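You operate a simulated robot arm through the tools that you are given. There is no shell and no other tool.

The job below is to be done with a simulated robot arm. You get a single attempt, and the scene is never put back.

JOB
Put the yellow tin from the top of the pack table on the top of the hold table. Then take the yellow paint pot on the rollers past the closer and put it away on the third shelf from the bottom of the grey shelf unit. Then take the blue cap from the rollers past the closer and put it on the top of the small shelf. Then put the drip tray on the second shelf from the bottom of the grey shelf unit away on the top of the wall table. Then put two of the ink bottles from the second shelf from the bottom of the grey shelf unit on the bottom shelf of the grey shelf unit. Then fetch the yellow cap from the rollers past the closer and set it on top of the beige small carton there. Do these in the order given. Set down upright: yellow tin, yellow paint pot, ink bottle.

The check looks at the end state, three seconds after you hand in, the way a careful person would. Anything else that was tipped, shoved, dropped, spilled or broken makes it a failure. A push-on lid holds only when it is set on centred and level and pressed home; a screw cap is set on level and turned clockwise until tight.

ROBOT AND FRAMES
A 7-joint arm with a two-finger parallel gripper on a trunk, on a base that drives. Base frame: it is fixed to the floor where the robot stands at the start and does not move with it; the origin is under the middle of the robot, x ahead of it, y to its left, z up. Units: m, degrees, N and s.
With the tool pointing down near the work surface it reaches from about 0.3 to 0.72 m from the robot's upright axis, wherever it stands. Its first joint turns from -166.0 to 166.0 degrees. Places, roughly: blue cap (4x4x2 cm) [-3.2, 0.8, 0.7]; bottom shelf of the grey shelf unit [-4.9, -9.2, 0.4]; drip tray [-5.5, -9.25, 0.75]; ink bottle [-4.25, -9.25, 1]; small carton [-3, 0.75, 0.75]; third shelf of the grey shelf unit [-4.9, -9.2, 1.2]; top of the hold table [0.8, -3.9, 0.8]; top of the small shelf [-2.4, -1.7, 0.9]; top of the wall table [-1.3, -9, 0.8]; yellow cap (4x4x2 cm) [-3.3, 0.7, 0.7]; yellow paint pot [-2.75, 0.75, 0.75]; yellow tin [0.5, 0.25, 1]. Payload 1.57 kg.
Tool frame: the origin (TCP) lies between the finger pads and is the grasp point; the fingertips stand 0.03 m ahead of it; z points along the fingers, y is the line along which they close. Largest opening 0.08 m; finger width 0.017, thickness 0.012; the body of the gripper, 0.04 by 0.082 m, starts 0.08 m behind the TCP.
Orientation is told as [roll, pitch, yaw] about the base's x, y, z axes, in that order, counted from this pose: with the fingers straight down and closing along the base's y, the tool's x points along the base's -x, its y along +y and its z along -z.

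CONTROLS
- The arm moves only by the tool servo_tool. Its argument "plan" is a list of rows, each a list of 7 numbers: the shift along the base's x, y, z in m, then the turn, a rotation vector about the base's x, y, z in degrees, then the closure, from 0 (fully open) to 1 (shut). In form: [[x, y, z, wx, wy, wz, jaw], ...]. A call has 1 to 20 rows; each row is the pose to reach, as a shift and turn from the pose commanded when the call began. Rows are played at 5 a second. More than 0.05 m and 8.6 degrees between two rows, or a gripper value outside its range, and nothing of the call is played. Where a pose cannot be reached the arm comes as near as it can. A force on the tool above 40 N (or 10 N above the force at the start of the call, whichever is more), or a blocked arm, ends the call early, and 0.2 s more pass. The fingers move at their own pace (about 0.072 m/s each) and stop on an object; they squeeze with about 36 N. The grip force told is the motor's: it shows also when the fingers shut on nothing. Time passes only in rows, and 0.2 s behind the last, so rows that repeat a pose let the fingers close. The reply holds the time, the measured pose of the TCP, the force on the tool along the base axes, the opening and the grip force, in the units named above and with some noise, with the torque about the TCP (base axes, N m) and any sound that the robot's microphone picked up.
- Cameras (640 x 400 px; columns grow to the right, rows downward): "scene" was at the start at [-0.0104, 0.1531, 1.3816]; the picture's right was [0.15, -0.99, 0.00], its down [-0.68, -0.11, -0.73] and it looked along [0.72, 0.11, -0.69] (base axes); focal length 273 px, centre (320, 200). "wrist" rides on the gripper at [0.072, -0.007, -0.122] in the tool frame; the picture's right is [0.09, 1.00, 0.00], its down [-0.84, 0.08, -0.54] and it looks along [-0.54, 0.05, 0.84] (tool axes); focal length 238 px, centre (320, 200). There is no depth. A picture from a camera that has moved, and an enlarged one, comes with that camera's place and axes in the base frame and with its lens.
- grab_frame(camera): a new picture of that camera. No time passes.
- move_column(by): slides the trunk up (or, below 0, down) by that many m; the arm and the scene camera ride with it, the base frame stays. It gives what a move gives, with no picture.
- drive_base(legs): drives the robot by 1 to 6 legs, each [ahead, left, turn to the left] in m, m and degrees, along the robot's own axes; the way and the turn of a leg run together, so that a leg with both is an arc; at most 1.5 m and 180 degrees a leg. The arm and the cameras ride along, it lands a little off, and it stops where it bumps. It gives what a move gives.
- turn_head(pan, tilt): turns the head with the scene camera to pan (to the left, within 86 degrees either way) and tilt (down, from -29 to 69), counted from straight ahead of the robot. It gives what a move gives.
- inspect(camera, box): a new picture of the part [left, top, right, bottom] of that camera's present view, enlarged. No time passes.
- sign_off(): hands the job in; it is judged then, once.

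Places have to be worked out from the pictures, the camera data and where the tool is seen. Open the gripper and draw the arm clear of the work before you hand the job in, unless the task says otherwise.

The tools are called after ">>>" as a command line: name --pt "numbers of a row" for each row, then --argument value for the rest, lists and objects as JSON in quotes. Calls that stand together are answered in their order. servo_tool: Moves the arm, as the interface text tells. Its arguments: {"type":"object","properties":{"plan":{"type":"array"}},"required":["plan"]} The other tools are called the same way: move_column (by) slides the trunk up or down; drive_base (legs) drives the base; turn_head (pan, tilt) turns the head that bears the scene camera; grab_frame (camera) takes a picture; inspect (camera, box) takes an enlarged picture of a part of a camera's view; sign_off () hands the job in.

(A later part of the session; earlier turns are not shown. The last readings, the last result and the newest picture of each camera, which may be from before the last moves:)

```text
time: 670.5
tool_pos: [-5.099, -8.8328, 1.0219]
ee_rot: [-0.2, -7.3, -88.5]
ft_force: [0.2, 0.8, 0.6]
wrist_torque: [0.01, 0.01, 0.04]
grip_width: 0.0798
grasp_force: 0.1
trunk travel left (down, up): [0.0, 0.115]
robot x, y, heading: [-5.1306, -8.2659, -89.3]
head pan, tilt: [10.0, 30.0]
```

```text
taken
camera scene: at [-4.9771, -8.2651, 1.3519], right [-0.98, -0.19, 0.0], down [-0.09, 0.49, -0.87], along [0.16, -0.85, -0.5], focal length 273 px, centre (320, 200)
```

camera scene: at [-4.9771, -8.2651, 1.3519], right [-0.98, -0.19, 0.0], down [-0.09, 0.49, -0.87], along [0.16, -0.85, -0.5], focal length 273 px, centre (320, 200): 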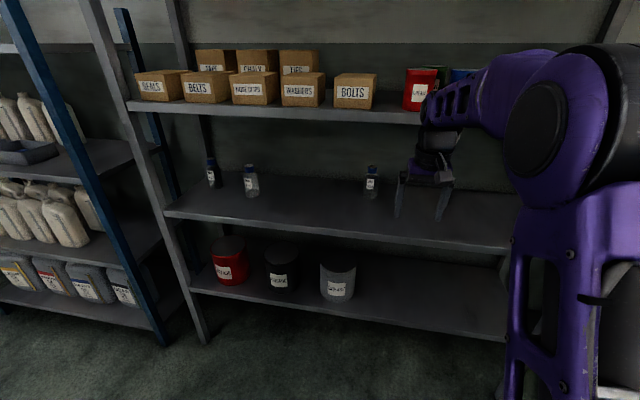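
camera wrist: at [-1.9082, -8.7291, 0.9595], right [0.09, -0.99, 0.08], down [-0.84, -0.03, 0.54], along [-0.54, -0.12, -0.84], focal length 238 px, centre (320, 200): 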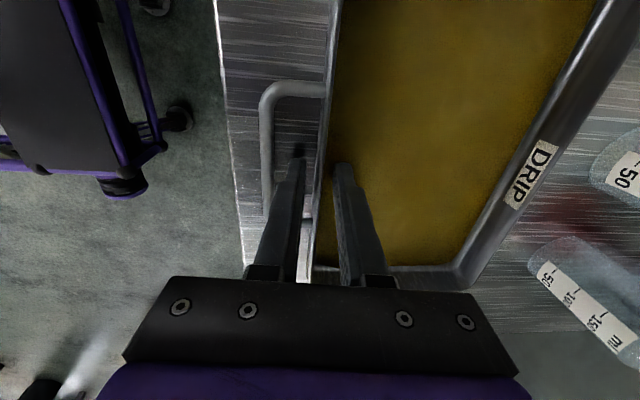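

Now I pitch the tool forward to about 60° while extending and lowering in front of the unit, to check the reach at bottom-shelf height.

>>> servo_tool --pt "0 -0.02 -0.03 -7.5 0 0 0" --pt "0 -0.04 -0.06 -15 0 0 0" --pt "0 -0.06 -0.09 -22.5 0 0 0" --pt "0 -0.08 -0.12 -30 0 0 0" --pt "0 -0.095 -0.155 -37.5 0 0 0" --pt "0 -0.1 -0.195 -45 0 0 0" --pt "0 -0.1 -0.235 -52 0 0 0" --pt "0 -0.1 -0.275 -52 0 0 0" --pt "0 -0.1 -0.315 -52 0 0 0" --pt "0 -0.1 -0.355 -52 0 0 0" --pt "0 -0.1 -0.395 -52 0 0 0" --pt "0 -0.1 -0.435 -52 0 0 0" --pt "0 -0.1 -0.435 -52 0 0 0"

>>> grab_frame --camera "scene"

>>> grab_frame --camera "wrist"

```text
time: 673.3
tool_pos: [-5.1025, -8.9363, 0.5853]
ee_rot: [-2.5, -59.1, -87.1]
ft_force: [-0.1, 0.4, -0.1]
wrist_torque: [0.02, 0.0, -0.01]
grip_width: 0.08
grasp_force: 0.1
trunk travel left (down, up): [0.0, 0.115]
robot x, y, heading: [-5.13, -8.2687, -89.2]
head pan, tilt: [10.0, 30.0]
```

```text
taken
camera scene: at [-4.977, -8.2652, 1.3519], right [-0.98, -0.19, 0.0], down [-0.09, 0.49, -0.87], along [0.16, -0.85, -0.5], focal length 273 px, centre (320, 200)
```

scene: 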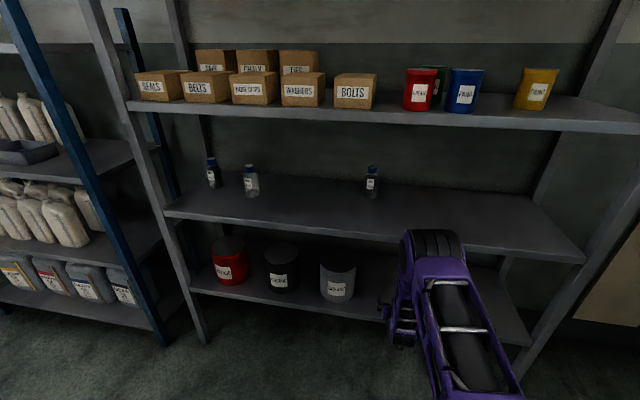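

```text
taken
camera wrist: at [-5.1088, -8.7925, 0.585], right [0.99, 0.06, -0.1], down [0.1, 0.04, 0.99], along [0.06, -1.0, 0.03], focal length 238 px, centre (320, 200)
```

wrist: 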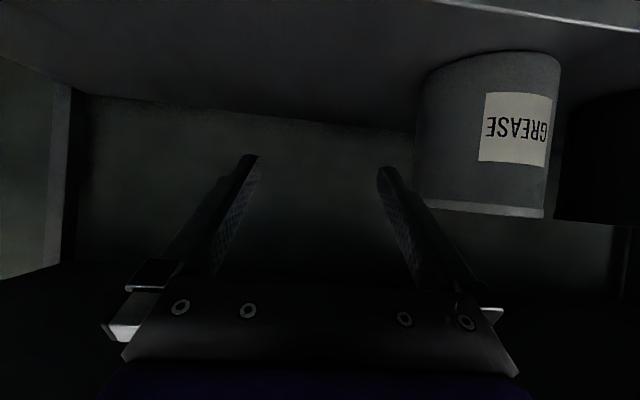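

Reach is fine with a compact posture. I go lower to z≈0.50 to confirm the placing height.

>>> servo_tool --pt "0 0 -0.03 0 0 0 0" --pt "0 0 -0.06 0 0 0 0" --pt "0 0 -0.085 0 0 0 0" --pt "0 0 -0.085 0 0 0 0"

>>> grab_frame --camera "scene"

>>> grab_frame --camera "wrist"

```text
time: 674.3
tool_pos: [-5.0993, -8.9347, 0.5015]
ee_rot: [-2.4, -59.1, -87.2]
ft_force: [-0.2, -0.2, 0.2]
wrist_torque: [-0.01, 0.03, -0.02]
grip_width: 0.0799
grasp_force: 0.1
trunk travel left (down, up): [0.0, 0.115]
robot x, y, heading: [-5.134, -8.2707, -89.0]
head pan, tilt: [10.0, 30.0]
```

```text
taken
camera scene: at [-4.977, -8.2652, 1.3519], right [-0.98, -0.19, 0.0], down [-0.09, 0.49, -0.87], along [0.16, -0.85, -0.5], focal length 273 px, centre (320, 200)
```

scene: 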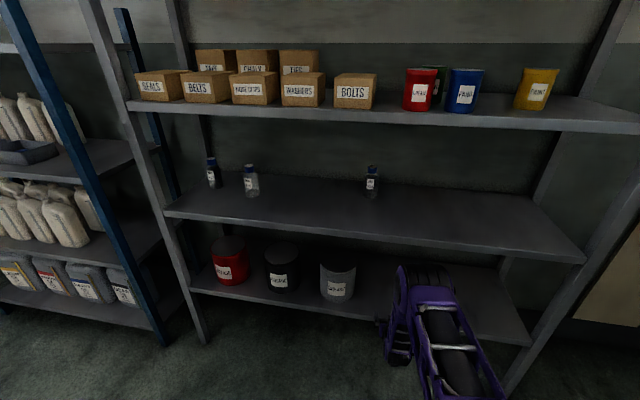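

```text
taken
camera wrist: at [-5.1072, -8.7908, 0.5017], right [0.99, 0.06, -0.1], down [0.1, 0.04, 0.99], along [0.06, -1.0, 0.03], focal length 238 px, centre (320, 200)
```

wrist: 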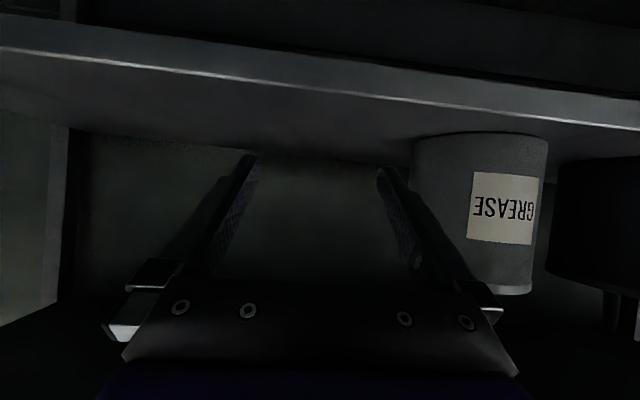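

The bottom shelf (top z≈0.416) is reachable. Now I raise to the second shelf's level to grasp the nearest ink bottle (#3 near x≈-5.0).

>>> servo_tool --pt "0 0.005 0.045 0 0 0 0" --pt "0 0.01 0.09 0 0 0 0" --pt "0 0.01 0.135 0 0 0 0" --pt "0 0.01 0.18 0 0 0 0" --pt "0 0.01 0.225 0 0 0 0" --pt "0 0.01 0.27 0 0 0 0" --pt "0 0.01 0.315 0 0 0 0" --pt "0 0.01 0.36 0 0 0 0" --pt "0 0.01 0.4 0 0 0 0" --pt "0.03 0.01 0.42 0 0 0 0" --pt "0.07 0.01 0.42 0 0 0 0" --pt "0.105 0.01 0.42 0 0 0 0" --pt "0.105 0.01 0.42 0 0 0 0"

>>> grab_frame --camera "wrist"

>>> grab_frame --camera "scene"

```text
time: 677.1
tool_pos: [-4.9927, -8.9211, 0.9202]
ee_rot: [-2.5, -59.2, -87.1]
ft_force: [0.2, 0.1, -0.7]
wrist_torque: [0.0, 0.05, 0.01]
grip_width: 0.0801
grasp_force: 0.1
trunk travel left (down, up): [0.0, 0.115]
robot x, y, heading: [-5.132, -8.2706, -89.2]
head pan, tilt: [10.0, 30.0]
```

```text
taken
camera wrist: at [-5.0009, -8.7796, 0.9205], right [0.99, 0.06, -0.1], down [0.1, 0.04, 0.99], along [0.06, -1.0, 0.03], focal length 238 px, centre (320, 200)
```

wrist: 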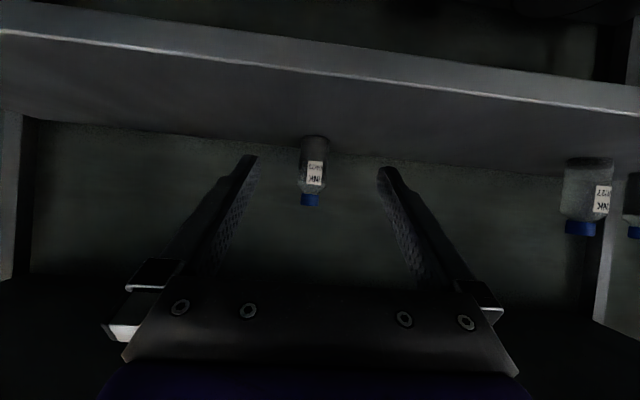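

```text
taken
camera scene: at [-4.977, -8.2652, 1.3518], right [-0.98, -0.19, 0.0], down [-0.09, 0.49, -0.87], along [0.16, -0.85, -0.5], focal length 273 px, centre (320, 200)
```

scene: 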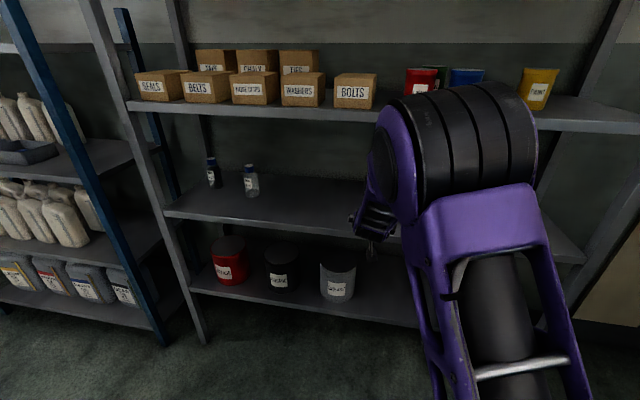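

>>> inspect --camera "wrist" --box '[250, 80, 400, 230]'

>>> inspect --camera "wrist" --box '[490, 100, 640, 250]'

```text
2.67 times, centred on (325, 155) of wrist
camera zoom: at [-5.0009, -8.7796, 0.9205], right [0.99, 0.06, -0.1], down [0.1, 0.04, 0.99], along [0.06, -1.0, 0.03], focal length 636 px, centre (307, 320)
```

zoom: 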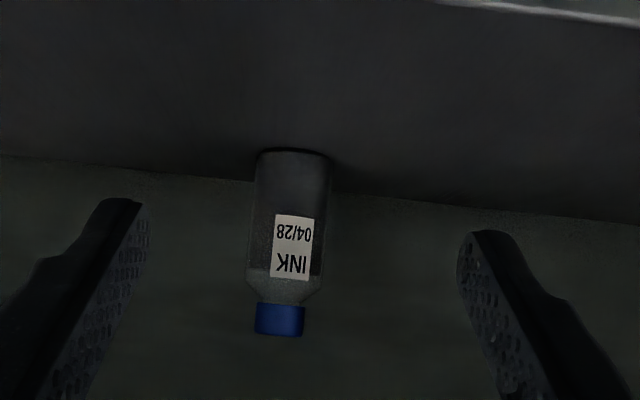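

```text
2.67 times, centred on (565, 175) of wrist
camera zoom: at [-5.0009, -8.7796, 0.9205], right [0.99, 0.06, -0.1], down [0.1, 0.04, 0.99], along [0.06, -1.0, 0.03], focal length 636 px, centre (-333, 267)
```

zoom: 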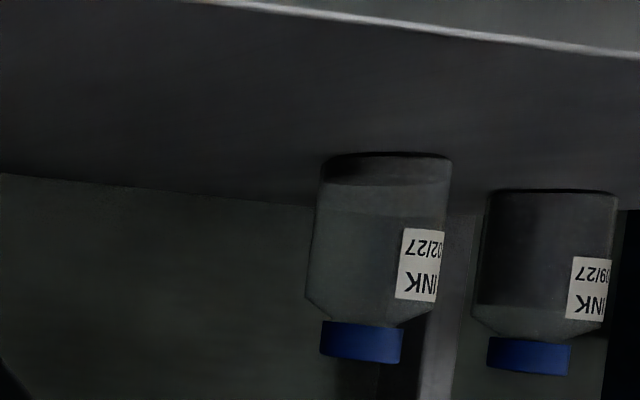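

Bottle #3 ("INK 04/28") is at about (-4.994, -9.247), diameter ≈0.053. I drive ahead 0.22 m and check the alignment again.

>>> drive_base --legs '[[0.22, 0, 0]]'

>>> grab_frame --camera "wrist"

>>> grab_frame --camera "scene"

```text
time: 678.8
tool_pos: [-4.9891, -9.1369, 0.9205]
ee_rot: [-2.3, -59.2, -86.9]
ft_force: [0.0, 0.1, 0.2]
wrist_torque: [0.02, -0.04, 0.01]
grip_width: 0.08
grasp_force: 0.1
trunk travel left (down, up): [0.0, 0.115]
robot x, y, heading: [-5.1263, -8.4876, -89.1]
head pan, tilt: [10.0, 30.0]
```

```text
taken
camera wrist: at [-4.9971, -8.9945, 0.9205], right [0.99, 0.06, -0.1], down [0.1, 0.04, 0.99], along [0.07, -1.0, 0.03], focal length 238 px, centre (320, 200)
```

wrist: 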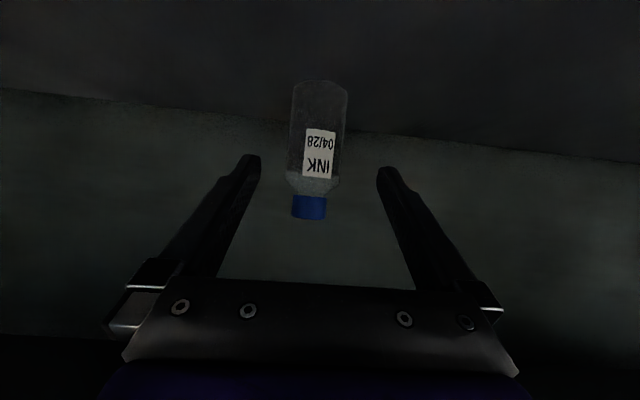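

```text
taken
camera scene: at [-4.974, -8.48, 1.3519], right [-0.98, -0.19, 0.0], down [-0.09, 0.49, -0.87], along [0.16, -0.85, -0.5], focal length 273 px, centre (320, 200)
```

scene: 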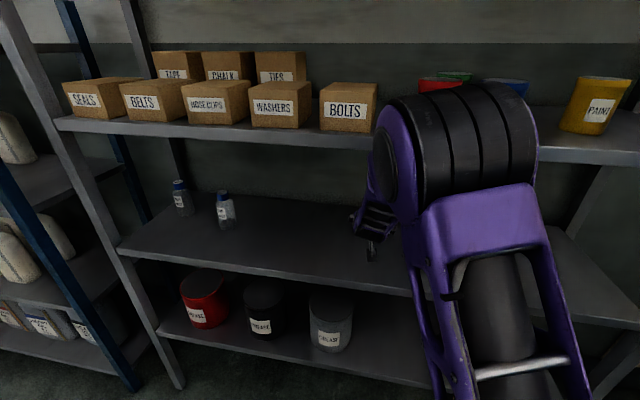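

Alignment is good (bottle x≈-4.991). I lower 4 cm and advance the last 10.5 cm so the bottle sits at the pads.

>>> servo_tool --pt "-0.002 -0.02 -0.015 0 0 0 0" --pt "-0.002 -0.04 -0.03 0 0 0 0" --pt "-0.002 -0.06 -0.042 0 0 0 0" --pt "-0.002 -0.08 -0.042 0 0 0 0" --pt "-0.002 -0.095 -0.042 0 0 0 0" --pt "-0.002 -0.106 -0.042 0 0 0 0" --pt "-0.002 -0.106 -0.042 0 0 0 0"

>>> grab_frame --camera "wrist"

>>> grab_frame --camera "scene"

```text
time: 680.4
tool_pos: [-4.9915, -9.2439, 0.8785]
ee_rot: [-2.3, -59.0, -87.0]
ft_force: [-0.1, 0.2, 0.0]
wrist_torque: [0.01, 0.04, 0.02]
grip_width: 0.0801
grasp_force: 0.2
trunk travel left (down, up): [0.0, 0.115]
robot x, y, heading: [-5.1285, -8.4857, -89.3]
head pan, tilt: [10.0, 30.0]
```

```text
taken
camera wrist: at [-4.9991, -9.1006, 0.8791], right [0.99, 0.06, -0.1], down [0.1, 0.04, 0.99], along [0.07, -1.0, 0.03], focal length 238 px, centre (320, 200)
```

wrist: 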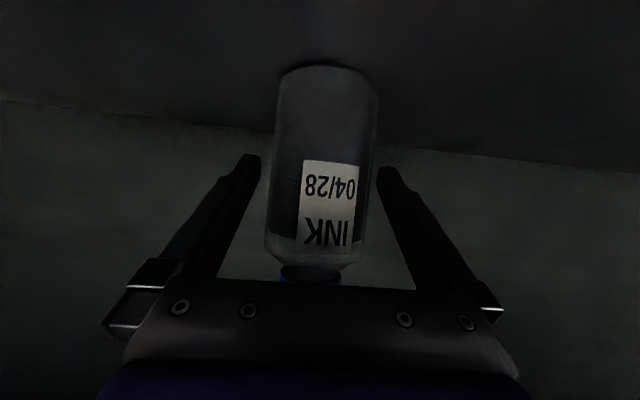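

```text
taken
camera scene: at [-4.974, -8.4801, 1.3518], right [-0.98, -0.19, 0.0], down [-0.09, 0.49, -0.87], along [0.16, -0.85, -0.5], focal length 273 px, centre (320, 200)
```

scene: 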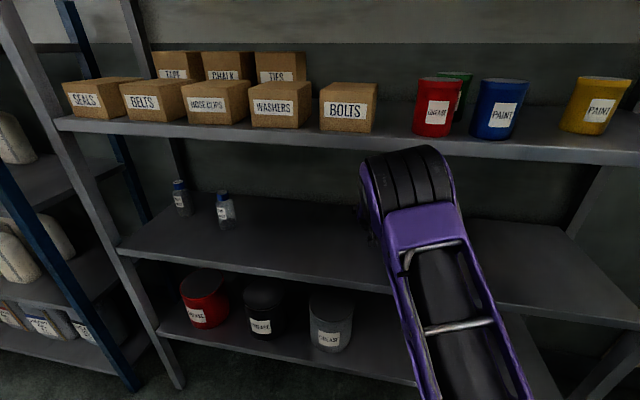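

The bottle is centred between the pads. I close the gripper, then lift a little.

>>> servo_tool --pt "0 0 0 0 0 0 0.2" --pt "0 0 0 0 0 0 0.5" --pt "0 0 0 0 0 0 1" --pt "0 0 0 0 0 0 1" --pt "0 0 0 0 0 0 1"

>>> servo_tool --pt "0 0 0.01 0 0 0 1" --pt "0 0 0.02 0 0 0 1" --pt "0 0 0.03 0 0 0 1" --pt "0 0 0.03 0 0 0 1"

>>> grab_frame --camera "wrist"

```text
time: 681.6
tool_pos: [-4.9903, -9.2426, 0.8793]
ee_rot: [-2.4, -59.1, -87.1]
ft_force: [-0.4, -0.5, 1.2]
wrist_torque: [-0.07, -0.1, 0.0]
grip_width: 0.0548
grasp_force: 35.8
trunk travel left (down, up): [0.0, 0.115]
robot x, y, heading: [-5.1253, -8.4826, -89.3]
head pan, tilt: [10.0, 30.0]
```

```text
time: 682.6
tool_pos: [-4.991, -9.2432, 0.9091]
ee_rot: [-2.3, -59.2, -86.9]
ft_force: [1.4, 0.1, -1.7]
wrist_torque: [-0.02, 0.01, 0.02]
grip_width: 0.0549
grasp_force: 35.4
trunk travel left (down, up): [0.0, 0.115]
robot x, y, heading: [-5.1271, -8.486, -88.9]
head pan, tilt: [10.0, 30.0]
```

```text
taken
camera wrist: at [-4.9995, -9.1012, 0.9088], right [0.99, 0.06, -0.1], down [0.1, 0.04, 0.99], along [0.07, -1.0, 0.03], focal length 238 px, centre (320, 200)
```

wrist: 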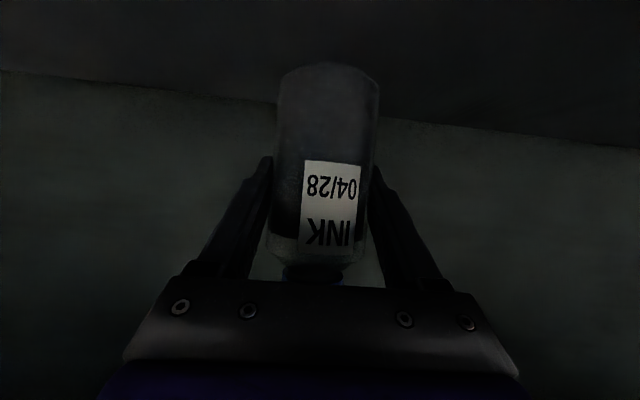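

Bottle held (55 mm, 1.7 N). I draw it out of the shelf, then move to x≈-5.14 and lower it in front of the unit to bottom-shelf height.

>>> drive_base --legs '[[-0.24, 0, -0.5]]'

>>> servo_tool --pt "0 0.03 0 0 0 0 1" --pt "0 0.06 0 0 0 0 1" --pt "0 0.085 0 0 0 0 1" --pt "-0.04 0.085 -0.02 0 0 0 1" --pt "-0.08 0.085 -0.04 0 0 0 1" --pt "-0.12 0.085 -0.06 0 0 0 1" --pt "-0.15 0.085 -0.09 0 0 0 1" --pt "-0.15 0.085 -0.13 0 0 0 1" --pt "-0.15 0.085 -0.17 0 0 0 1" --pt "-0.15 0.085 -0.21 0 0 0 1" --pt "-0.15 0.085 -0.25 0 0 0 1" --pt "-0.15 0.085 -0.29 0 0 0 1" --pt "-0.15 0.085 -0.33 0 0 0 1" --pt "-0.15 0.085 -0.37 0 0 0 1" --pt "-0.15 0.085 -0.395 0 0 0 1" --pt "-0.15 0.085 -0.395 0 0 0 1"

>>> grab_frame --camera "scene"

>>> grab_frame --camera "wrist"

```text
time: 684.3
tool_pos: [-4.9999, -9.0085, 0.9083]
ee_rot: [-2.4, -59.1, -87.5]
ft_force: [0.6, 0.0, -1.8]
wrist_torque: [-0.05, -0.02, 0.0]
grip_width: 0.0545
grasp_force: 35.7
trunk travel left (down, up): [0.0, 0.115]
robot x, y, heading: [-5.1293, -8.2458, -89.2]
head pan, tilt: [10.0, 30.0]
```

```text
time: 687.7
tool_pos: [-5.1511, -8.9211, 0.5122]
ee_rot: [-2.4, -59.2, -87.5]
ft_force: [-0.3, -0.5, -2.4]
wrist_torque: [-0.01, 0.02, 0.01]
grip_width: 0.0546
grasp_force: 35.5
trunk travel left (down, up): [0.0, 0.115]
robot x, y, heading: [-5.1277, -8.2463, -89.6]
head pan, tilt: [10.0, 30.0]
```

```text
taken
camera scene: at [-4.9766, -8.2442, 1.3518], right [-0.98, -0.18, 0.0], down [-0.09, 0.49, -0.87], along [0.16, -0.85, -0.5], focal length 273 px, centre (320, 200)
```

scene: 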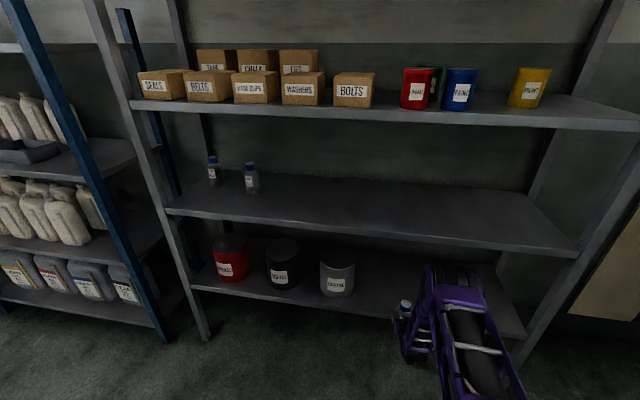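

```text
taken
camera wrist: at [-5.1569, -8.7786, 0.5119], right [0.99, 0.06, -0.1], down [0.1, 0.04, 0.99], along [0.06, -1.0, 0.03], focal length 238 px, centre (320, 200)
```

wrist: 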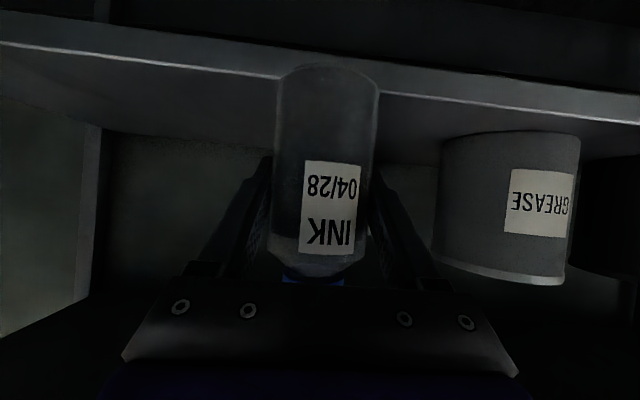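

The bottle is in front of the free part of the bottom shelf, base about 3 cm above it. I drive ahead 0.17 m.

>>> drive_base --legs '[[0.17, 0, 0]]'

>>> grab_frame --camera "scene"

>>> grab_frame --camera "wrist"

```text
time: 689.2
tool_pos: [-5.1493, -9.0875, 0.5115]
ee_rot: [-2.4, -59.1, -87.5]
ft_force: [-0.4, -0.3, -2.5]
wrist_torque: [-0.02, -0.01, -0.02]
grip_width: 0.0546
grasp_force: 35.5
trunk travel left (down, up): [0.0, 0.115]
robot x, y, heading: [-5.1295, -8.4112, -89.6]
head pan, tilt: [10.0, 30.0]
```

```text
taken
camera scene: at [-4.9754, -8.4118, 1.3518], right [-0.98, -0.18, 0.0], down [-0.09, 0.49, -0.87], along [0.16, -0.85, -0.5], focal length 273 px, centre (320, 200)
```

scene: 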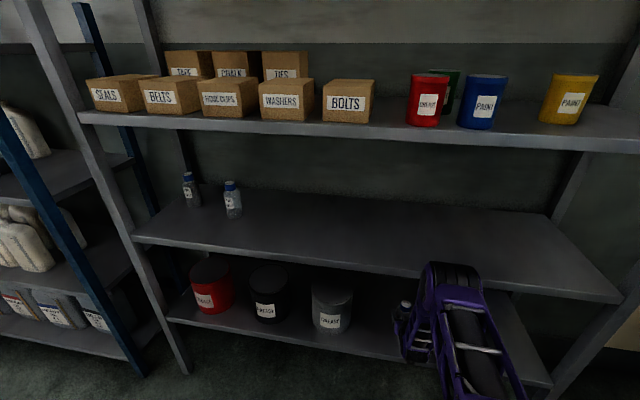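

```text
taken
camera wrist: at [-5.1558, -8.946, 0.5121], right [0.99, 0.06, -0.1], down [0.1, 0.04, 0.99], along [0.06, -1.0, 0.03], focal length 238 px, centre (320, 200)
```

wrist: 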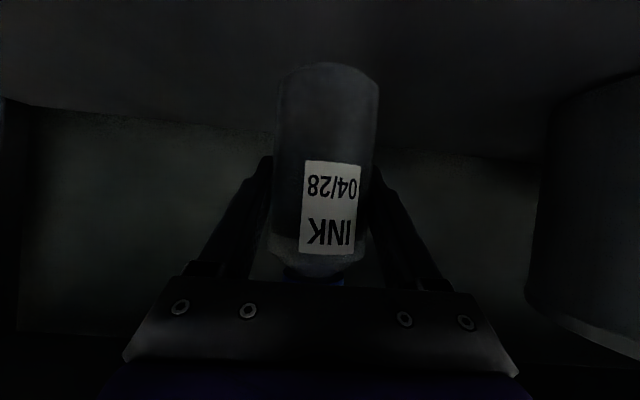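

>>> servo_tool --pt "0 0 -0.01 0 0 0 1" --pt "0 0 -0.02 0 0 0 1" --pt "0 0 -0.026 0 0 0 1" --pt "0 0 -0.03 0 0 0 1" --pt "0 0 -0.03 0 0 0 1"

```text
time: 690.4
tool_pos: [-5.1485, -9.0892, 0.4809]
ee_rot: [-2.4, -59.0, -87.5]
ft_force: [0.9, 0.5, -2.5]
wrist_torque: [-0.03, -0.03, -0.02]
grip_width: 0.0547
grasp_force: 35.8
trunk travel left (down, up): [0.0, 0.115]
robot x, y, heading: [-5.1294, -8.4118, -89.7]
head pan, tilt: [10.0, 30.0]
```

No contact yet (still 2.5 N hanging). I continue down in 2 mm steps.

>>> servo_tool --pt "0 0 -0.002 0 0 0 1" --pt "0 0 -0.004 0 0 0 1" --pt "0 0 -0.006 0 0 0 1" --pt "0 0 -0.006 0 0 0 1"

>>> grab_frame --camera "wrist"

```text
time: 691.4
tool_pos: [-5.1501, -9.0904, 0.4792]
ee_rot: [-2.5, -59.5, -87.5]
ft_force: [-0.5, 5.1, 23.7]
wrist_torque: [0.58, -0.59, 0.13]
grip_width: 0.0549
grasp_force: 36.3
trunk travel left (down, up): [0.0, 0.115]
robot x, y, heading: [-5.1297, -8.4171, -89.8]
head pan, tilt: [10.0, 30.0]
```

```text
taken
camera wrist: at [-5.1564, -8.9474, 0.4782], right [0.99, 0.05, -0.1], down [0.1, 0.04, 0.99], along [0.06, -1.0, 0.04], focal length 238 px, centre (320, 200)
```

wrist: 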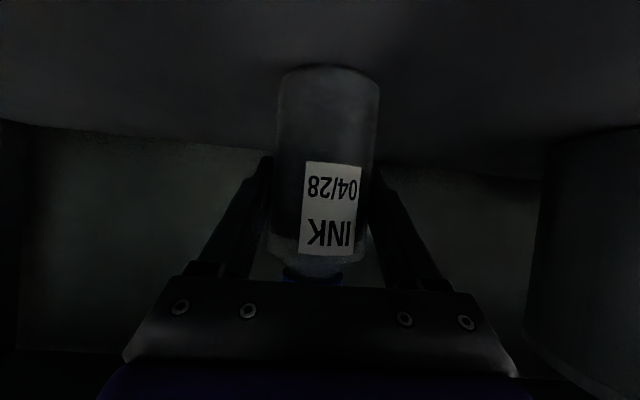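

Contact reached. I ease up 4 mm and release.

>>> servo_tool --pt "0 0 0.002 0 0 0 1" --pt "0 0 0.004 0 0 0 1" --pt "0 0 0.004 0 0 0 0.8" --pt "0 0 0.004 0 0 0 0.4" --pt "0 0 0.004 0 0 0 0" --pt "0 0 0.004 0 0 0 0"

>>> grab_frame --camera "wrist"

>>> grab_frame --camera "scene"

```text
time: 692.8
tool_pos: [-5.1494, -9.0886, 0.4791]
ee_rot: [-2.5, -59.0, -87.5]
ft_force: [0.6, 0.2, 0.1]
wrist_torque: [0.0, 0.0, 0.03]
grip_width: 0.0802
grasp_force: 0.0
trunk travel left (down, up): [0.0, 0.115]
robot x, y, heading: [-5.125, -8.4137, -89.6]
head pan, tilt: [10.0, 30.0]
```

```text
taken
camera wrist: at [-5.1555, -8.945, 0.4797], right [0.99, 0.06, -0.1], down [0.1, 0.04, 0.99], along [0.06, -1.0, 0.03], focal length 238 px, centre (320, 200)
```

wrist: 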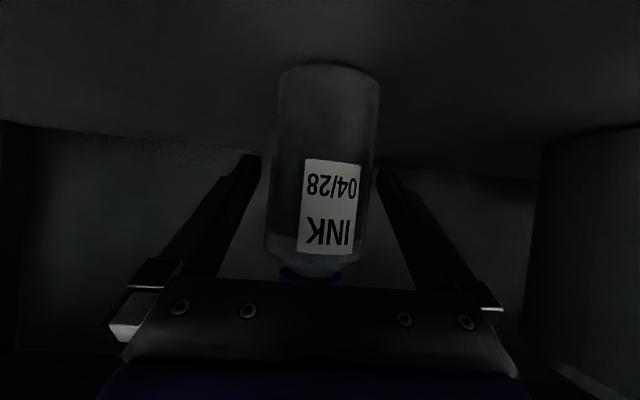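

```text
taken
camera scene: at [-4.9754, -8.4117, 1.3518], right [-0.98, -0.18, 0.0], down [-0.09, 0.49, -0.87], along [0.16, -0.85, -0.5], focal length 273 px, centre (320, 200)
```

scene: 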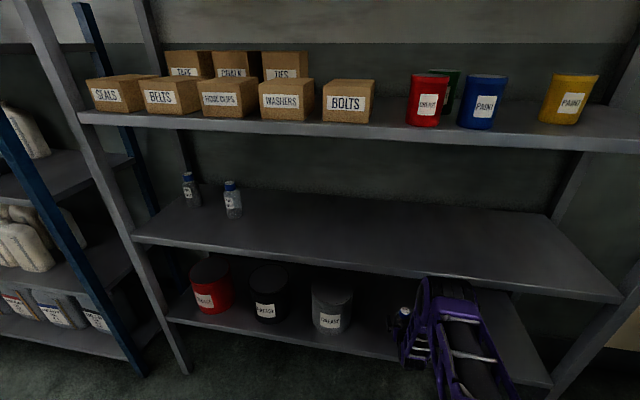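

Released upright. I back the base straight out.

>>> drive_base --legs '[[-0.17, 0, 0]]'

>>> grab_frame --camera "wrist"

>>> inspect --camera "scene" --box '[320, 200, 560, 360]'

```text
time: 694.2
tool_pos: [-5.1503, -8.919, 0.4798]
ee_rot: [-2.5, -59.1, -87.5]
ft_force: [0.1, -0.8, -0.8]
wrist_torque: [0.05, -0.01, -0.01]
grip_width: 0.0798
grasp_force: 0.1
trunk travel left (down, up): [0.0, 0.115]
robot x, y, heading: [-5.1277, -8.246, -89.6]
head pan, tilt: [10.0, 30.0]
```

```text
taken
camera wrist: at [-5.1565, -8.7772, 0.48], right [0.99, 0.06, -0.1], down [0.1, 0.04, 0.99], along [0.06, -1.0, 0.03], focal length 238 px, centre (320, 200)
```

wrist: 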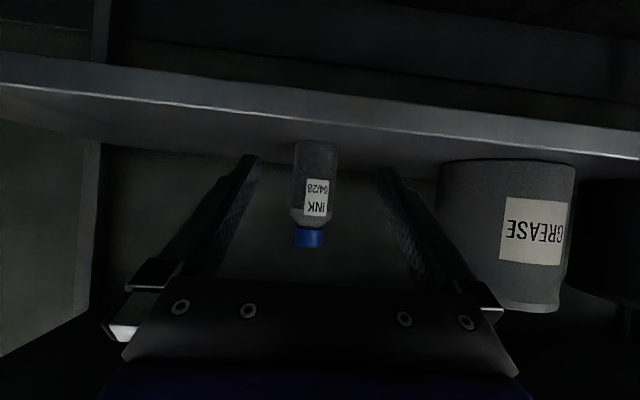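

```text
2.50 times, centred on (440, 280) of scene
camera zoom: at [-4.9766, -8.2434, 1.3519], right [-0.98, -0.18, 0.0], down [-0.09, 0.49, -0.87], along [0.16, -0.85, -0.5], focal length 682 px, centre (20, 0)
```

zoom: 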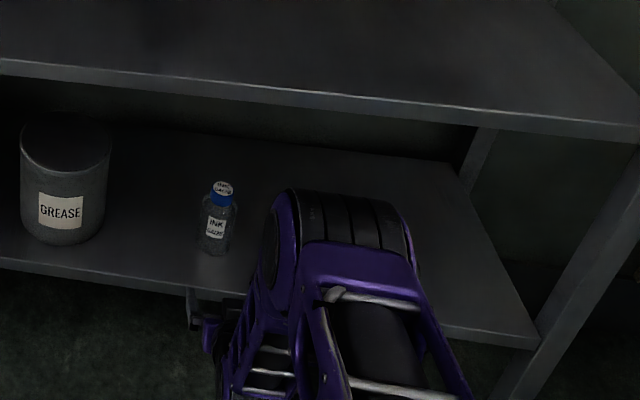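

Bottle one stands upright on the bottom shelf. I raise the tool again and strafe left to bottle #2 (x≈-4.54).

>>> servo_tool --pt "0 0.005 0.045 0 0 0 0" --pt "0 0.005 0.09 0 0 0 0" --pt "0 0.005 0.135 0 0 0 0" --pt "0 0.005 0.18 0 0 0 0" --pt "0 0.005 0.225 0 0 0 0" --pt "0 0.005 0.27 0 0 0 0" --pt "0 0.005 0.315 0 0 0 0" --pt "0 0.005 0.36 0 0 0 0" --pt "0 0.005 0.4 0 0 0 0" --pt "0 0.005 0.44 0 0 0 0" --pt "0 0.005 0.44 0 0 0 0"

>>> drive_base --legs '[[0.01, 0.61, 0]]'

>>> grab_frame --camera "wrist"

>>> grab_frame --camera "scene"

```text
time: 696.6
tool_pos: [-5.1512, -8.9144, 0.9213]
ee_rot: [-2.4, -59.0, -87.5]
ft_force: [0.5, 0.0, 0.8]
wrist_torque: [0.02, -0.03, 0.0]
grip_width: 0.08
grasp_force: 0.1
trunk travel left (down, up): [0.0, 0.115]
robot x, y, heading: [-5.1275, -8.2413, -89.9]
head pan, tilt: [10.0, 30.0]
```

```text
time: 702.9
tool_pos: [-4.5476, -8.9192, 0.9201]
ee_rot: [-2.3, -59.2, -87.4]
ft_force: [1.2, 0.4, -0.1]
wrist_torque: [-0.01, 0.01, 0.0]
grip_width: 0.0798
grasp_force: 0.0
trunk travel left (down, up): [0.0, 0.115]
robot x, y, heading: [-4.5258, -8.2521, -89.3]
head pan, tilt: [10.0, 30.0]
```

```text
taken
camera wrist: at [-4.554, -8.7771, 0.9203], right [0.99, 0.06, -0.1], down [0.1, 0.04, 0.99], along [0.06, -1.0, 0.03], focal length 238 px, centre (320, 200)
```

wrist: 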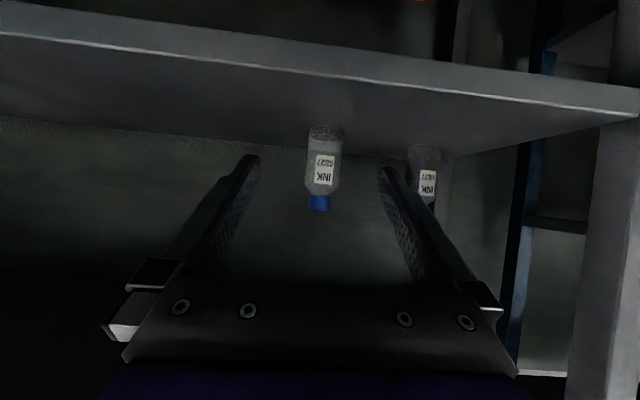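

```text
taken
camera scene: at [-4.374, -8.2483, 1.3519], right [-0.98, -0.18, 0.0], down [-0.09, 0.49, -0.87], along [0.16, -0.85, -0.5], focal length 273 px, centre (320, 200)
```

scene: 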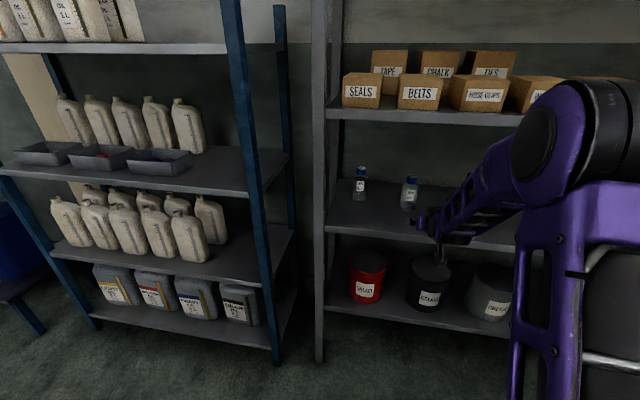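

>>> inspect --camera "wrist" --box '[260, 80, 410, 230]'

```text
2.67 times, centred on (335, 155) of wrist
camera zoom: at [-4.554, -8.7771, 0.9203], right [0.99, 0.06, -0.1], down [0.1, 0.04, 0.99], along [0.06, -1.0, 0.03], focal length 636 px, centre (280, 320)
```

zoom: 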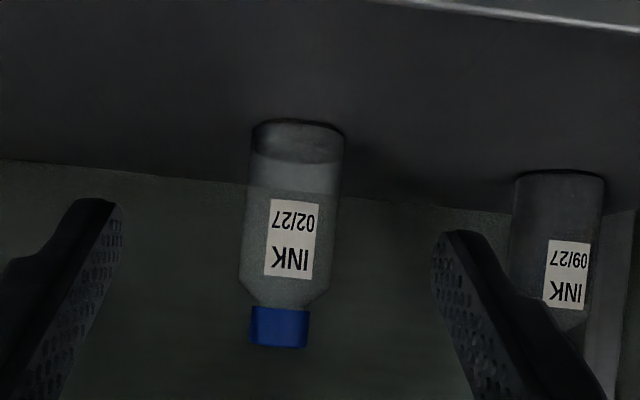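

Bottle #2 is at about (-4.531, -9.164). I drive ahead 0.15 m with a 1.7 cm left correction and re-check.

>>> drive_base --legs '[[0.15, 0.017, 0]]'

>>> grab_frame --camera "wrist"

```text
time: 704.3
tool_pos: [-4.5285, -9.0725, 0.9194]
ee_rot: [-2.3, -59.1, -87.4]
ft_force: [0.1, 0.3, 0.4]
wrist_torque: [0.02, -0.01, -0.01]
grip_width: 0.0798
grasp_force: 0.0
trunk travel left (down, up): [0.0, 0.115]
robot x, y, heading: [-4.5133, -8.4042, -89.5]
head pan, tilt: [10.0, 30.0]
```

```text
taken
camera wrist: at [-4.5363, -8.9298, 0.9204], right [0.99, 0.06, -0.1], down [0.1, 0.04, 0.99], along [0.06, -1.0, 0.03], focal length 238 px, centre (320, 200)
```

wrist: 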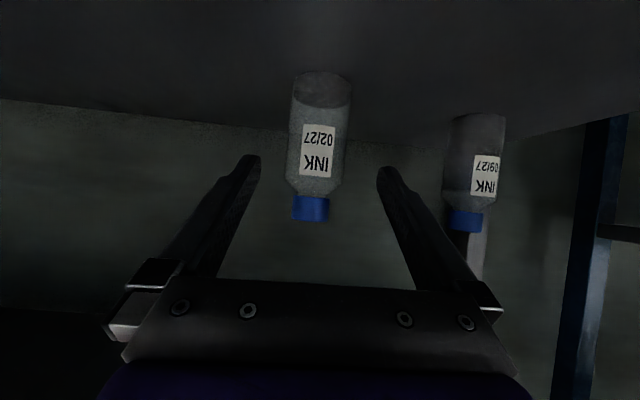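

>>> servo_tool --pt "-0.003 -0.01 -0.02 0 0 0 0" --pt "-0.003 -0.02 -0.041 0 0 0 0" --pt "-0.003 -0.045 -0.041 0 0 0 0" --pt "-0.003 -0.07 -0.041 0 0 0 0" --pt "-0.003 -0.0885 -0.041 0 0 0 0" --pt "-0.003 -0.0885 -0.041 0 0 0 0"

>>> grab_frame --camera "wrist"

>>> grab_frame --camera "scene"

```text
time: 705.7
tool_pos: [-4.5311, -9.1618, 0.8788]
ee_rot: [-2.4, -59.1, -87.5]
ft_force: [0.7, -0.3, 0.6]
wrist_torque: [-0.01, 0.01, 0.0]
grip_width: 0.0802
grasp_force: 0.1
trunk travel left (down, up): [0.0, 0.115]
robot x, y, heading: [-4.5096, -8.4033, -89.4]
head pan, tilt: [10.0, 30.0]
```

```text
taken
camera wrist: at [-4.5384, -9.0187, 0.8795], right [0.99, 0.06, -0.1], down [0.1, 0.04, 0.99], along [0.06, -1.0, 0.03], focal length 238 px, centre (320, 200)
```

wrist: 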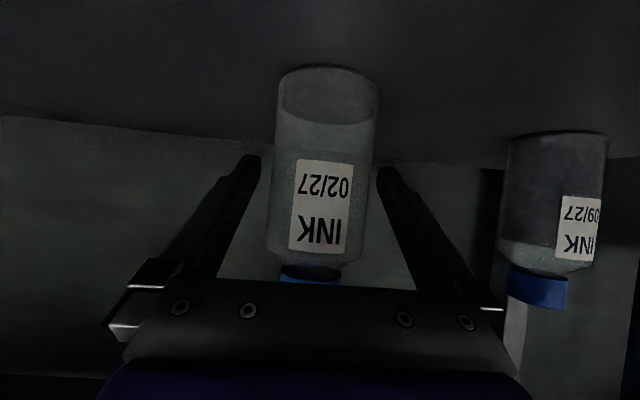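

```text
taken
camera scene: at [-4.3556, -8.4014, 1.3518], right [-0.98, -0.18, 0.0], down [-0.09, 0.49, -0.87], along [0.16, -0.85, -0.5], focal length 273 px, centre (320, 200)
```

scene: 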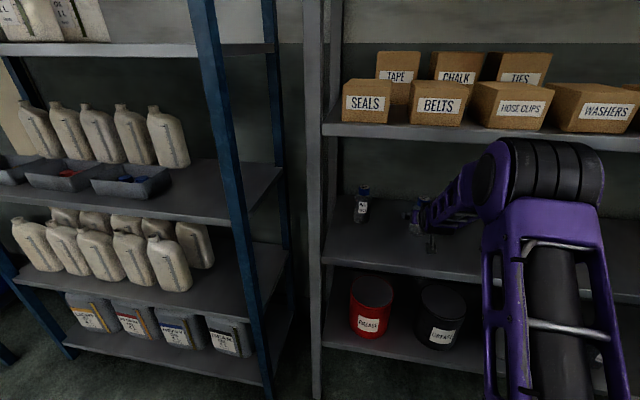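

Bottle #2 is centred between the pads like the first one. I close and lift.

>>> servo_tool --pt "0 0 0 0 0 0 0.2" --pt "0 0 0 0 0 0 0.5" --pt "0 0 0 0 0 0 1" --pt "0 0 0 0 0 0 1" --pt "0 0 0 0 0 0 1"

>>> servo_tool --pt "0 0 0.01 0 0 0 1" --pt "0 0 0.02 0 0 0 1" --pt "0 0 0.03 0 0 0 1" --pt "0 0 0.03 0 0 0 1"

>>> grab_frame --camera "wrist"

```text
time: 706.9
tool_pos: [-4.531, -9.1612, 0.8792]
ee_rot: [-2.4, -59.0, -87.5]
ft_force: [0.4, -0.1, 0.3]
wrist_torque: [0.0, -0.05, -0.04]
grip_width: 0.0549
grasp_force: 36.2
trunk travel left (down, up): [0.0, 0.115]
robot x, y, heading: [-4.5082, -8.4023, -89.6]
head pan, tilt: [10.0, 30.0]
```

```text
time: 707.9
tool_pos: [-4.5323, -9.1609, 0.9087]
ee_rot: [-2.4, -59.1, -87.3]
ft_force: [-0.8, -0.2, 0.2]
wrist_torque: [0.01, 0.02, -0.01]
grip_width: 0.0549
grasp_force: 35.9
trunk travel left (down, up): [0.0, 0.115]
robot x, y, heading: [-4.5082, -8.4008, -89.5]
head pan, tilt: [10.0, 30.0]
```

```text
taken
camera wrist: at [-4.5385, -9.0192, 0.9093], right [0.99, 0.06, -0.1], down [0.1, 0.04, 0.99], along [0.06, -1.0, 0.03], focal length 238 px, centre (320, 200)
```

wrist: 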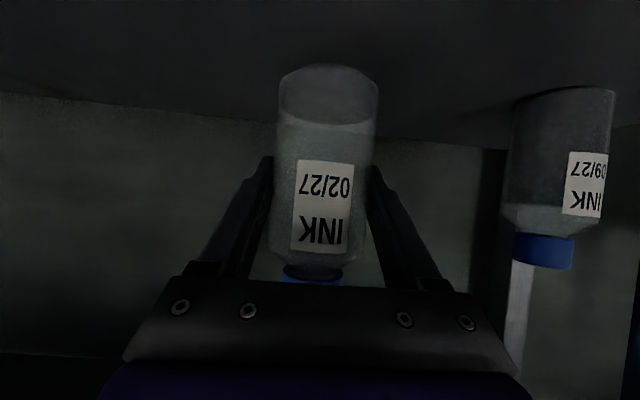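

Bottle held. I draw it out, strafe right to x≈-5.3 and lower to bottom-shelf height.

>>> drive_base --legs '[[-0.155, 0, 0]]'

>>> servo_tool --pt "0 0.03 0 0 0 0 1" --pt "0 0.06 0 0 0 0 1" --pt "0 0.09 0 0 0 0 1" --pt "0 0.09 0 0 0 0 1"

>>> drive_base --legs '[[0, -0.77, 0]]'

>>> servo_tool --pt "0 0 -0.04 0 0 0 1" --pt "0 0 -0.08 0 0 0 1" --pt "0 0 -0.12 0 0 0 1" --pt "0 0 -0.16 0 0 0 1" --pt "0 0 -0.2 0 0 0 1" --pt "0 0 -0.24 0 0 0 1" --pt "0 0 -0.28 0 0 0 1" --pt "0 0 -0.32 0 0 0 1" --pt "0 0 -0.36 0 0 0 1" --pt "0 0 -0.395 0 0 0 1" --pt "0 0 -0.395 0 0 0 1"

>>> grab_frame --camera "wrist"

>>> grab_frame --camera "scene"

```text
time: 709.3
tool_pos: [-4.533, -9.0075, 0.9082]
ee_rot: [-2.4, -59.1, -87.4]
ft_force: [-0.5, -0.4, -1.2]
wrist_torque: [-0.02, -0.01, 0.02]
grip_width: 0.0546
grasp_force: 35.9
trunk travel left (down, up): [0.0, 0.115]
robot x, y, heading: [-4.5133, -8.248, -89.6]
head pan, tilt: [10.0, 30.0]
```

```text
time: 710.3
tool_pos: [-4.5317, -8.9158, 0.9087]
ee_rot: [-2.4, -59.1, -87.4]
ft_force: [-0.3, 0.5, -0.7]
wrist_torque: [0.0, 0.0, 0.0]
grip_width: 0.0545
grasp_force: 35.4
trunk travel left (down, up): [0.0, 0.115]
robot x, y, heading: [-4.5102, -8.2531, -89.7]
head pan, tilt: [10.0, 30.0]
```

```text
time: 718.1
tool_pos: [-5.2971, -8.9271, 0.9089]
ee_rot: [-2.4, -59.1, -86.9]
ft_force: [-0.1, 0.4, -0.8]
wrist_torque: [-0.01, -0.02, 0.03]
grip_width: 0.0542
grasp_force: 36.6
trunk travel left (down, up): [0.0, 0.115]
robot x, y, heading: [-5.2807, -8.2595, -89.0]
head pan, tilt: [10.0, 30.0]
```

```text
time: 720.5
tool_pos: [-5.2973, -8.9275, 0.5135]
ee_rot: [-2.4, -59.0, -86.9]
ft_force: [0.0, 0.1, -2.0]
wrist_torque: [0.02, -0.04, -0.01]
grip_width: 0.0547
grasp_force: 35.5
trunk travel left (down, up): [0.0, 0.115]
robot x, y, heading: [-5.2824, -8.2613, -88.9]
head pan, tilt: [10.0, 30.0]
```

```text
taken
camera wrist: at [-5.3051, -8.7847, 0.5136], right [0.99, 0.06, -0.1], down [0.1, 0.04, 0.99], along [0.07, -1.0, 0.03], focal length 238 px, centre (320, 200)
```

wrist: 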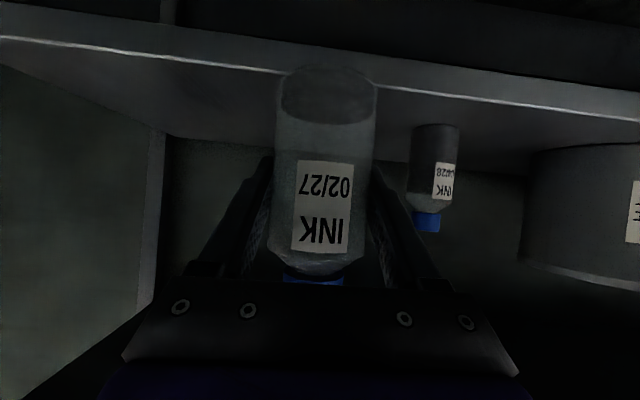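

```text
taken
camera scene: at [-5.1291, -8.2554, 1.3519], right [-0.98, -0.19, 0.0], down [-0.1, 0.49, -0.87], along [0.16, -0.85, -0.5], focal length 273 px, centre (320, 200)
```

scene: 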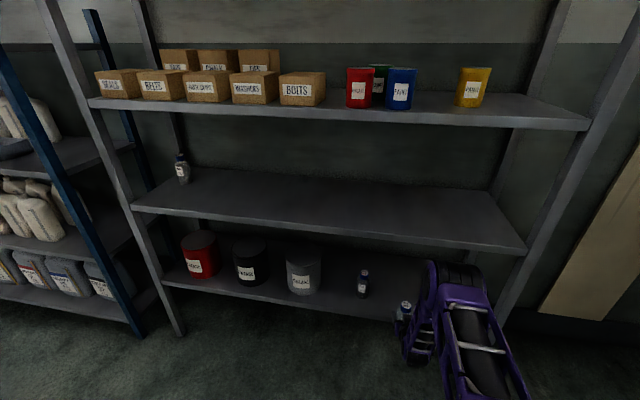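

Everything is lined up. I drive ahead 0.165 m and lower until contact.

>>> drive_base --legs '[[0.165, 0, 0]]'

>>> servo_tool --pt "0 0 -0.01 0 0 0 1" --pt "0 0 -0.02 0 0 0 1" --pt "0 0 -0.028 0 0 0 1" --pt "0 0 -0.032 0 0 0 1" --pt "0 0 -0.034 0 0 0 1" --pt "0 0 -0.034 0 0 0 1"

>>> grab_frame --camera "wrist"

```text
time: 722.0
tool_pos: [-5.2949, -9.0929, 0.5119]
ee_rot: [-2.4, -59.1, -86.9]
ft_force: [0.9, 0.1, -0.1]
wrist_torque: [0.0, -0.01, 0.04]
grip_width: 0.0545
grasp_force: 35.9
trunk travel left (down, up): [0.0, 0.115]
robot x, y, heading: [-5.282, -8.4233, -89.1]
head pan, tilt: [10.0, 30.0]
```

```text
time: 723.4
tool_pos: [-5.2943, -9.0936, 0.4799]
ee_rot: [-2.3, -59.0, -86.9]
ft_force: [-0.5, 0.0, 0.8]
wrist_torque: [0.01, -0.07, 0.02]
grip_width: 0.0542
grasp_force: 36.0
trunk travel left (down, up): [0.0, 0.115]
robot x, y, heading: [-5.279, -8.4251, -89.0]
head pan, tilt: [10.0, 30.0]
```

```text
taken
camera wrist: at [-5.3023, -8.9515, 0.48], right [0.99, 0.06, -0.1], down [0.1, 0.04, 0.99], along [0.07, -1.0, 0.03], focal length 238 px, centre (320, 200)
```

wrist: 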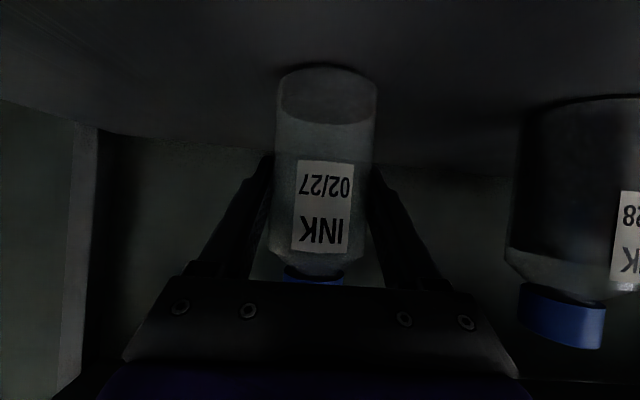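

Just touching. I lower 2 mm more to be sure, then ease and release.

>>> servo_tool --pt "0 0 -0.001 0 0 0 1" --pt "0 0 -0.002 0 0 0 1" --pt "0 0 -0.002 0 0 0 1"

>>> servo_tool --pt "0 0 0.001 0 0 0 1" --pt "0 0 0.001 0 0 0 0.7" --pt "0 0 0.001 0 0 0 0.3" --pt "0 0 0.001 0 0 0 0" --pt "0 0 0.001 0 0 0 0"

>>> grab_frame --camera "wrist"

```text
time: 724.2
tool_pos: [-5.295, -9.0948, 0.4799]
ee_rot: [-2.4, -59.3, -87.1]
ft_force: [0.0, 3.8, 13.5]
wrist_torque: [0.3, -0.37, 0.11]
grip_width: 0.0548
grasp_force: 35.5
trunk travel left (down, up): [0.0, 0.115]
robot x, y, heading: [-5.2829, -8.4259, -89.1]
head pan, tilt: [10.0, 30.0]
```

```text
time: 725.4
tool_pos: [-5.2952, -9.0933, 0.478]
ee_rot: [-2.4, -59.1, -86.9]
ft_force: [0.3, -0.4, 0.1]
wrist_torque: [0.0, 0.04, -0.04]
grip_width: 0.0801
grasp_force: 0.1
trunk travel left (down, up): [0.0, 0.115]
robot x, y, heading: [-5.2798, -8.4238, -88.9]
head pan, tilt: [10.0, 30.0]
```

```text
taken
camera wrist: at [-5.3021, -8.9508, 0.4792], right [0.99, 0.06, -0.1], down [0.1, 0.04, 0.99], along [0.07, -1.0, 0.03], focal length 238 px, centre (320, 200)
```

wrist: 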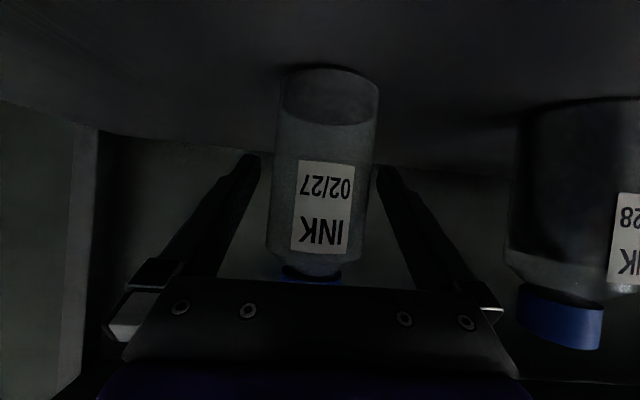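

Released. I back straight out and check both bottles.

>>> drive_base --legs '[[-0.17, 0, 0]]'

>>> inspect --camera "scene" --box '[280, 220, 520, 360]'

>>> grab_frame --camera "wrist"

```text
time: 726.9
tool_pos: [-5.2976, -8.9221, 0.4789]
ee_rot: [-2.5, -59.1, -87.0]
ft_force: [0.3, 0.0, 0.0]
wrist_torque: [0.02, -0.02, -0.02]
grip_width: 0.0801
grasp_force: 0.1
trunk travel left (down, up): [0.0, 0.115]
robot x, y, heading: [-5.2821, -8.2543, -89.1]
head pan, tilt: [10.0, 30.0]
```

```text
2.67 times, centred on (400, 290) of scene
camera zoom: at [-5.1291, -8.2509, 1.3519], right [-0.98, -0.19, 0.0], down [-0.09, 0.49, -0.87], along [0.16, -0.85, -0.5], focal length 728 px, centre (107, -40)
```

zoom: 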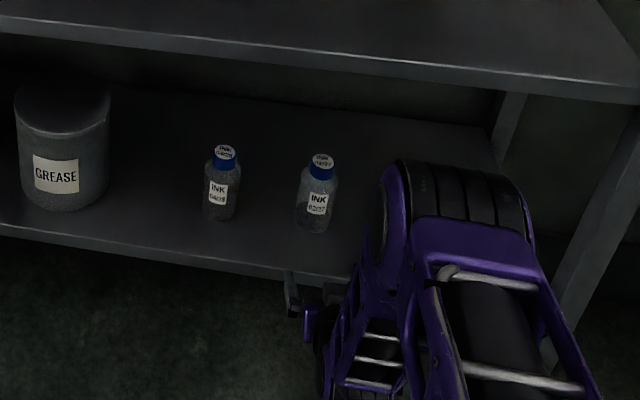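

```text
taken
camera wrist: at [-5.3049, -8.7802, 0.4793], right [0.99, 0.06, -0.1], down [0.1, 0.04, 0.99], along [0.07, -1.0, 0.03], focal length 238 px, centre (320, 200)
```

wrist: 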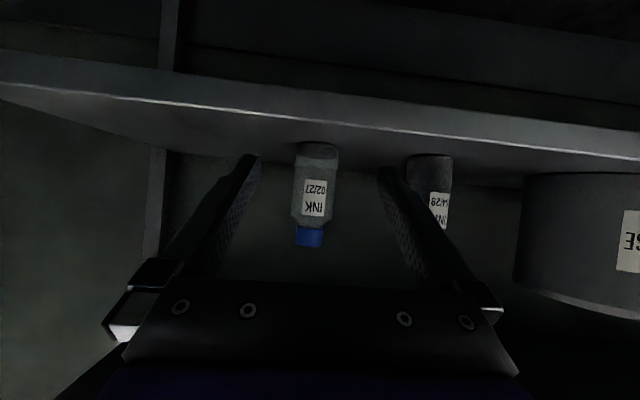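

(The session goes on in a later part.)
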